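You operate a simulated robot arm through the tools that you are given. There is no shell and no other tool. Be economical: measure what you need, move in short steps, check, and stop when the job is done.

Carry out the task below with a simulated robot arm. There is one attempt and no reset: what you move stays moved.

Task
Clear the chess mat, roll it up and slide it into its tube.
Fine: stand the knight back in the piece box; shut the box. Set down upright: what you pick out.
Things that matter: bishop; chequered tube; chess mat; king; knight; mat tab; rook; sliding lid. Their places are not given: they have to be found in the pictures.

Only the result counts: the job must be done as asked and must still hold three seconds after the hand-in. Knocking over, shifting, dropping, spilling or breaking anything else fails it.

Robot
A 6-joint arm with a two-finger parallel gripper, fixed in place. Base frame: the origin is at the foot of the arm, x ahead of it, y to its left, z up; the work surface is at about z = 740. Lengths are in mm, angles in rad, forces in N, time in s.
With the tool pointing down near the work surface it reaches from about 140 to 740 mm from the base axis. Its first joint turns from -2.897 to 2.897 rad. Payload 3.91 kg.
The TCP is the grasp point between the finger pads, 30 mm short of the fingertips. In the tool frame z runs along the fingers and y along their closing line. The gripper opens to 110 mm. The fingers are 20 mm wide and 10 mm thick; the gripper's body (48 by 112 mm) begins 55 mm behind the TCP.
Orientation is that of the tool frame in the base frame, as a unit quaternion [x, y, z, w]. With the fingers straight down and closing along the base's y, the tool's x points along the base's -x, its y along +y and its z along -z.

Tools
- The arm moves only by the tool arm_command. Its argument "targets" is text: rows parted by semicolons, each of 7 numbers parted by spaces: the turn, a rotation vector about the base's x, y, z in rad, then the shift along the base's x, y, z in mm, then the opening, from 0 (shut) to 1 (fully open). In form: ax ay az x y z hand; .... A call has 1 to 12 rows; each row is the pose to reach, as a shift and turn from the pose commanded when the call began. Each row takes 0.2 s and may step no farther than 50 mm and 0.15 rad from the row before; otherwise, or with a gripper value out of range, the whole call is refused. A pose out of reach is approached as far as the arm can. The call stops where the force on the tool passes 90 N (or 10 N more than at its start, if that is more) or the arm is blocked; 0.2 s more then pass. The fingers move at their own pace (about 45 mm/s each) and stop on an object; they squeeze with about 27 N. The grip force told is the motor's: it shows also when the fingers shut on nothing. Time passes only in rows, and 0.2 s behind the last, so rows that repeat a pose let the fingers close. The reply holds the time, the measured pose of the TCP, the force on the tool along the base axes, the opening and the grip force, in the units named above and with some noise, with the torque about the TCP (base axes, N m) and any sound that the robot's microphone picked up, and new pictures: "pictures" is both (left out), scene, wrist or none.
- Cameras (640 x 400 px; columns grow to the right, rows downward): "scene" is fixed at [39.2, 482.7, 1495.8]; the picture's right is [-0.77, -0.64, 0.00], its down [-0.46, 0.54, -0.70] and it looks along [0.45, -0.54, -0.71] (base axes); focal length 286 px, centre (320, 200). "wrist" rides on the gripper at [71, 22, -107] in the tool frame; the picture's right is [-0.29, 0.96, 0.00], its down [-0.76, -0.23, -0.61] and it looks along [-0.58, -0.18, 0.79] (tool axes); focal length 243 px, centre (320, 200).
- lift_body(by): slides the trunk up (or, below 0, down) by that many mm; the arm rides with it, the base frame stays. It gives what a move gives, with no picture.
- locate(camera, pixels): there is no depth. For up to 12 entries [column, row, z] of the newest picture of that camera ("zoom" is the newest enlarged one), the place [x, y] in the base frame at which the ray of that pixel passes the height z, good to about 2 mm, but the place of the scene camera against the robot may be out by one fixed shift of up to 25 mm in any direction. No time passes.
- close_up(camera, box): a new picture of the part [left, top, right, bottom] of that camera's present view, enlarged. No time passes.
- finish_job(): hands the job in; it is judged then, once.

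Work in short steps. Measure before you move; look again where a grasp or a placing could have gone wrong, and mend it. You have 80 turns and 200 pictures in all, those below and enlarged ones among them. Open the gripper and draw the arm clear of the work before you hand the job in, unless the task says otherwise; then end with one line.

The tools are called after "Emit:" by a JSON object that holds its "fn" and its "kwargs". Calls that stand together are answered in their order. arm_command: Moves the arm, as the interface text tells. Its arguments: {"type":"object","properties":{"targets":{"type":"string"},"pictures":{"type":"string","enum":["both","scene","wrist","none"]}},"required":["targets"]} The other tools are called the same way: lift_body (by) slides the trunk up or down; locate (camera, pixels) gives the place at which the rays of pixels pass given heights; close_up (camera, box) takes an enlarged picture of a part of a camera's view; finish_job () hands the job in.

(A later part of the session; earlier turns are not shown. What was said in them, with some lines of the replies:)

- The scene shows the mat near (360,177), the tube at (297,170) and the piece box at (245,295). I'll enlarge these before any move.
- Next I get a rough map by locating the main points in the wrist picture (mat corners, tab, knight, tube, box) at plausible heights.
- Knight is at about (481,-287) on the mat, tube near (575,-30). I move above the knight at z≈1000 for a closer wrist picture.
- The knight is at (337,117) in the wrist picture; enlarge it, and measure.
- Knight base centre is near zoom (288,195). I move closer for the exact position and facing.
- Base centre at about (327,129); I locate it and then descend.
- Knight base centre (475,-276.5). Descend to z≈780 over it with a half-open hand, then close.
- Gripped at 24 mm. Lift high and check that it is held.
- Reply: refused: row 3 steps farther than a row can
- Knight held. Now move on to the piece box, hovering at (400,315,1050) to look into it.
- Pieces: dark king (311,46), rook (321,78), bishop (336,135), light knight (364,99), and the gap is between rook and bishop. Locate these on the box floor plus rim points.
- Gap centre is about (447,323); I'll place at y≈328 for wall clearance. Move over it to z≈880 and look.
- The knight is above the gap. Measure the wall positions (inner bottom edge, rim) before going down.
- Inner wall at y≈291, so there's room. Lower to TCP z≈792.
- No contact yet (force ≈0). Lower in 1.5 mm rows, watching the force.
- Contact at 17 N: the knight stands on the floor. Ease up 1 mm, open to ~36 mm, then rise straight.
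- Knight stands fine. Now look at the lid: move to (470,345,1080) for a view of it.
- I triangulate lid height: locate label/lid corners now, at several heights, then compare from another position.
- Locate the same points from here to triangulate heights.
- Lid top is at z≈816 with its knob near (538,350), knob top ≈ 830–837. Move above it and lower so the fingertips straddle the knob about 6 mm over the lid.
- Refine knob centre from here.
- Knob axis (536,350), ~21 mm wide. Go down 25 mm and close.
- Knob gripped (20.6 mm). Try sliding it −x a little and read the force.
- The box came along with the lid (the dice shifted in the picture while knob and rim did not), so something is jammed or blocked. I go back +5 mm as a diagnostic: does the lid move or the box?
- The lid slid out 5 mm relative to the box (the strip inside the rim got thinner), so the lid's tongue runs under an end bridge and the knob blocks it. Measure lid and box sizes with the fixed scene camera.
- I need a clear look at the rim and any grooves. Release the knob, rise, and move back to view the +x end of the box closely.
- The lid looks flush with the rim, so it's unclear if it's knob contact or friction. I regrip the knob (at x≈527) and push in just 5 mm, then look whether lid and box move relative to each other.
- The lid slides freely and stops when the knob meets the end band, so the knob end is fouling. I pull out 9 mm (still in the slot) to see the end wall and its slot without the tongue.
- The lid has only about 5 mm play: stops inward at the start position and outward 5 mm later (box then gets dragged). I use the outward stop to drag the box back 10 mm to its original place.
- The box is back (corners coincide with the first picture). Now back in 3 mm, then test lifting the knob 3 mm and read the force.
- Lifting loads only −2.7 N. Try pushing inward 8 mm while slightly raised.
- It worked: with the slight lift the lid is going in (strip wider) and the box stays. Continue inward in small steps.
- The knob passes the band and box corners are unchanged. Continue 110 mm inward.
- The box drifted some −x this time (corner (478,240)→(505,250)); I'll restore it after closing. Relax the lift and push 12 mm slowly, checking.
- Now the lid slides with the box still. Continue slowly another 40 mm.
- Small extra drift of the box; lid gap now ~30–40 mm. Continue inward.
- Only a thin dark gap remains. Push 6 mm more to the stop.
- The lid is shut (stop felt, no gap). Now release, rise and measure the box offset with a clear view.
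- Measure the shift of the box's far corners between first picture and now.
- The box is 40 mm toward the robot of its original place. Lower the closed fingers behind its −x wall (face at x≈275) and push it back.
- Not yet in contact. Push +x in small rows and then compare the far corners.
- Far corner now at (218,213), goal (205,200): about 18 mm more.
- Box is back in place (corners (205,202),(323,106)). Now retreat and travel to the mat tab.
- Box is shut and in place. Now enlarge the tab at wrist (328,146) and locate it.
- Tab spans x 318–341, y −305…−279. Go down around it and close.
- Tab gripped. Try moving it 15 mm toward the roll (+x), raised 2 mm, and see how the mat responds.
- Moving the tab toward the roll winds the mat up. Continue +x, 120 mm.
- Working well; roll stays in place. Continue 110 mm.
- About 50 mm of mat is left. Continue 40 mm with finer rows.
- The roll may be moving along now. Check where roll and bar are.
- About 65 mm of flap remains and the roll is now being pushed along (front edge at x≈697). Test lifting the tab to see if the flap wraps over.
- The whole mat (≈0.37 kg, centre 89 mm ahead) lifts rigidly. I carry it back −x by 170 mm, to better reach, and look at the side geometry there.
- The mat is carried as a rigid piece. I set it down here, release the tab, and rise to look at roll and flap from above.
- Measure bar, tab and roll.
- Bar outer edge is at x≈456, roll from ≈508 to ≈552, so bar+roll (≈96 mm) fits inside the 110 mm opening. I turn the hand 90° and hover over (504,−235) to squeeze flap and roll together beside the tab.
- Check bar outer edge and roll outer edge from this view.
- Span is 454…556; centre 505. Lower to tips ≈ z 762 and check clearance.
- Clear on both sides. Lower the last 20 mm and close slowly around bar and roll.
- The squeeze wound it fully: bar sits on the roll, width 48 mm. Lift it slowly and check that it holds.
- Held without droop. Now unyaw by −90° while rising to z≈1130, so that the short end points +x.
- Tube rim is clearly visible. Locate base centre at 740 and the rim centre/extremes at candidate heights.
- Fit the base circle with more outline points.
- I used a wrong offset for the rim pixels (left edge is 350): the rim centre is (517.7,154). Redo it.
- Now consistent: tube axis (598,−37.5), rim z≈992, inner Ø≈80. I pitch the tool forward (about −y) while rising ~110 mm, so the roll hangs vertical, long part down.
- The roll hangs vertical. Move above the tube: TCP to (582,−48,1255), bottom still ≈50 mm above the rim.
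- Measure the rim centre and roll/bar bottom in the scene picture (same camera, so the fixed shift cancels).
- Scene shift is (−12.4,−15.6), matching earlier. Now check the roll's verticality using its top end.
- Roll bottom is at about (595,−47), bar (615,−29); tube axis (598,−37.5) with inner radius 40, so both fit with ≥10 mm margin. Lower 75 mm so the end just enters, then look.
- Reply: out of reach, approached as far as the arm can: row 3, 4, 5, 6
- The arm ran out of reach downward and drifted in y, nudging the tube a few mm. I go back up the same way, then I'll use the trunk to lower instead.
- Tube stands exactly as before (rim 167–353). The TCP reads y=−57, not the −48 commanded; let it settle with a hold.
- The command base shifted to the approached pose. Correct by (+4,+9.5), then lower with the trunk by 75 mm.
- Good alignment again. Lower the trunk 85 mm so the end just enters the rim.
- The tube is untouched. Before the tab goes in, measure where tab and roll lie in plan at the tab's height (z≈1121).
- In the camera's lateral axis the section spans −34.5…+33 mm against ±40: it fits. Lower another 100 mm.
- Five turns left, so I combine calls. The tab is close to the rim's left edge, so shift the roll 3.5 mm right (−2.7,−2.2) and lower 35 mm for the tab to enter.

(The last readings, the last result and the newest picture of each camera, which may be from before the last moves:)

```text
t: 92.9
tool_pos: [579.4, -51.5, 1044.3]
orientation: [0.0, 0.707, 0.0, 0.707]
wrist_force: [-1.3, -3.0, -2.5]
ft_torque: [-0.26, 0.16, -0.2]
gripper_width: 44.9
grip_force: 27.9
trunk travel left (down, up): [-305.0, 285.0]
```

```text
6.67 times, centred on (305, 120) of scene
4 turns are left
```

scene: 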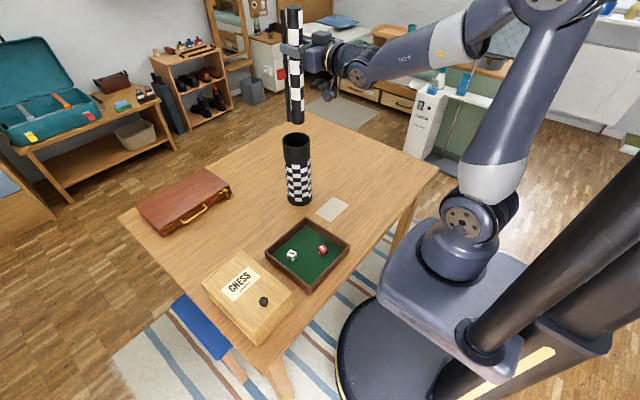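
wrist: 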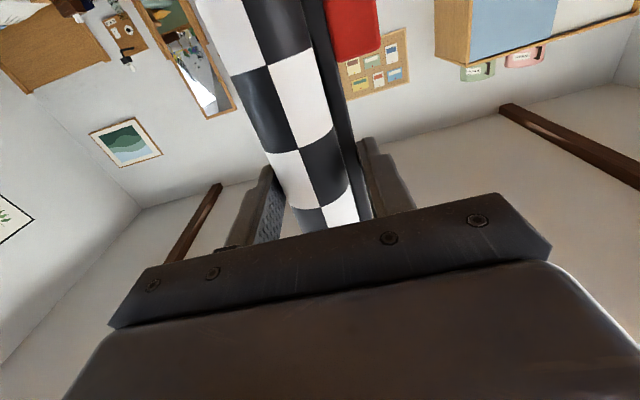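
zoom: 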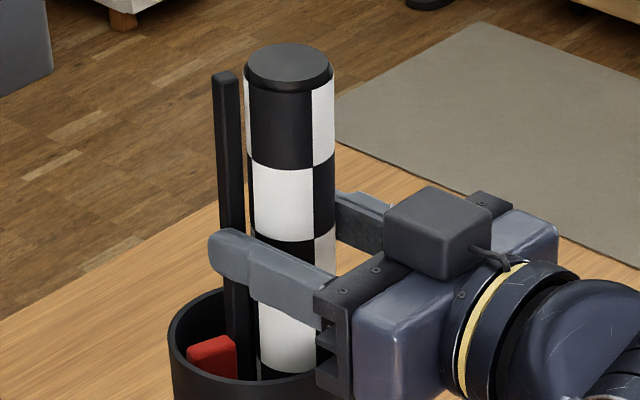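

The tab is inside the tube without contact force. Lower 30 mm more, open the hand, and back out in −x, then look.

Emit:
{"fn": "lift_body", "kwargs": {"by": -30}}

Emit:
{"fn": "arm_command", "kwargs": {"targets": "0 0 0 0 0 0 0.5; 0 0 0 0 0 0 0.8; 0 0 0 0 0 0 1; 0 0 0 0 0 0 1; 0 0 0 0 0 0 1; 0 0 0 -20 0 0 1; 0 0 0 -50 0 0 1; 0 0 0 -85 0 0 1; 0 0 0 -120 0 5 1; 0 0 0 -150 0 10 1", "pictures": "scene"}}

Emit:
{"fn": "close_up", "kwargs": {"camera": "scene", "box": [250, 80, 360, 220]}}

Emit:
{"fn": "close_up", "kwargs": {"camera": "scene", "box": [260, 90, 350, 150]}}

```text
t: 93.7
tool_pos: [579.0, -51.5, 1015.3]
orientation: [0.001, 0.707, -0.001, 0.707]
wrist_force: [1.8, 3.5, -3.5]
ft_torque: [0.28, -0.07, 0.21]
gripper_width: 45.0
grip_force: 26.1
trunk travel left (down, up): [-275.0, 315.0]
```

```text
t: 95.9
tool_pos: [432.4, -51.7, 1023.0]
orientation: [0.0, 0.707, 0.0, 0.707]
wrist_force: [-0.3, 0.1, -0.3]
ft_torque: [-0.02, -0.05, 0.05]
gripper_width: 110.0
grip_force: 0.0
trunk travel left (down, up): [-275.0, 315.0]
```

scene: 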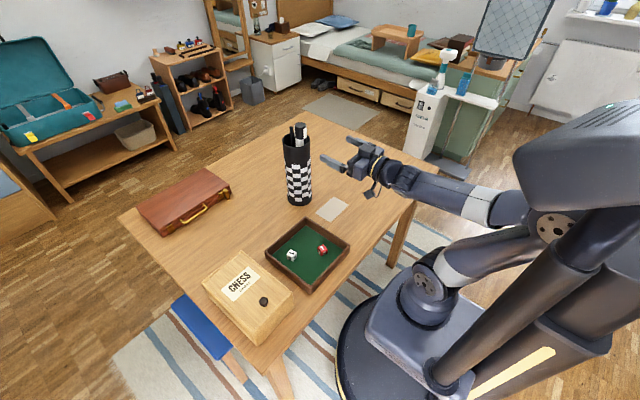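

```text
2.86 times, centred on (305, 150) of scene
```

zoom: 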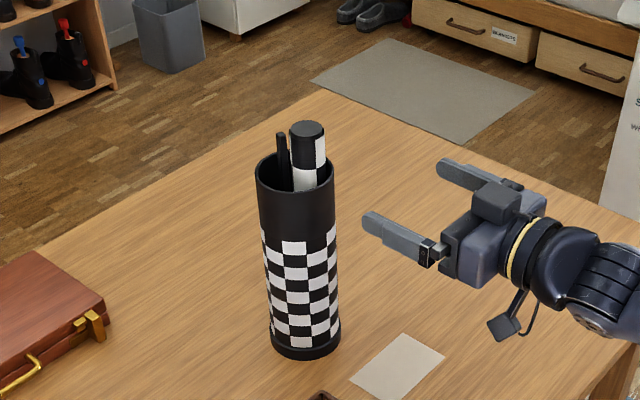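

```text
6.67 times, centred on (305, 120) of scene
3 turns are left
```

zoom: 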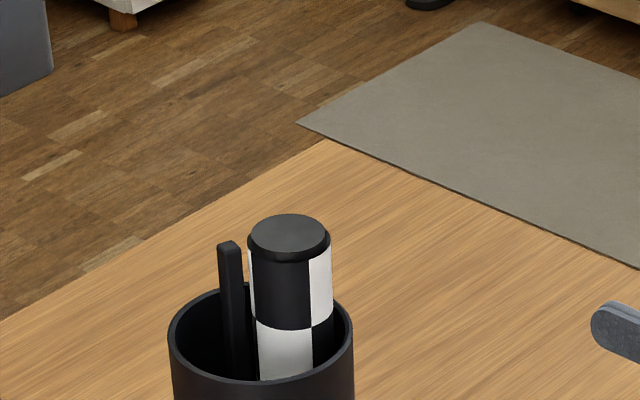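

The mat stands rolled in the tube (rim still at 167–353, tube upright). The box is shut with the knight inside, the hand is open and the arm is clear. Handing in.

Emit:
{"fn": "finish_job", "kwargs": {}}

```text
The job is handed in.
```

The job is handed in, and I haven't seen a verdict. The knight stands in the shut box, and the mat is rolled up and in its tube. The box slid about 40 mm while I closed the lid, so I pushed it back to its starting place. The mat dropped the last 50 mm or so into the tube and sticks out about 50 mm at the top.
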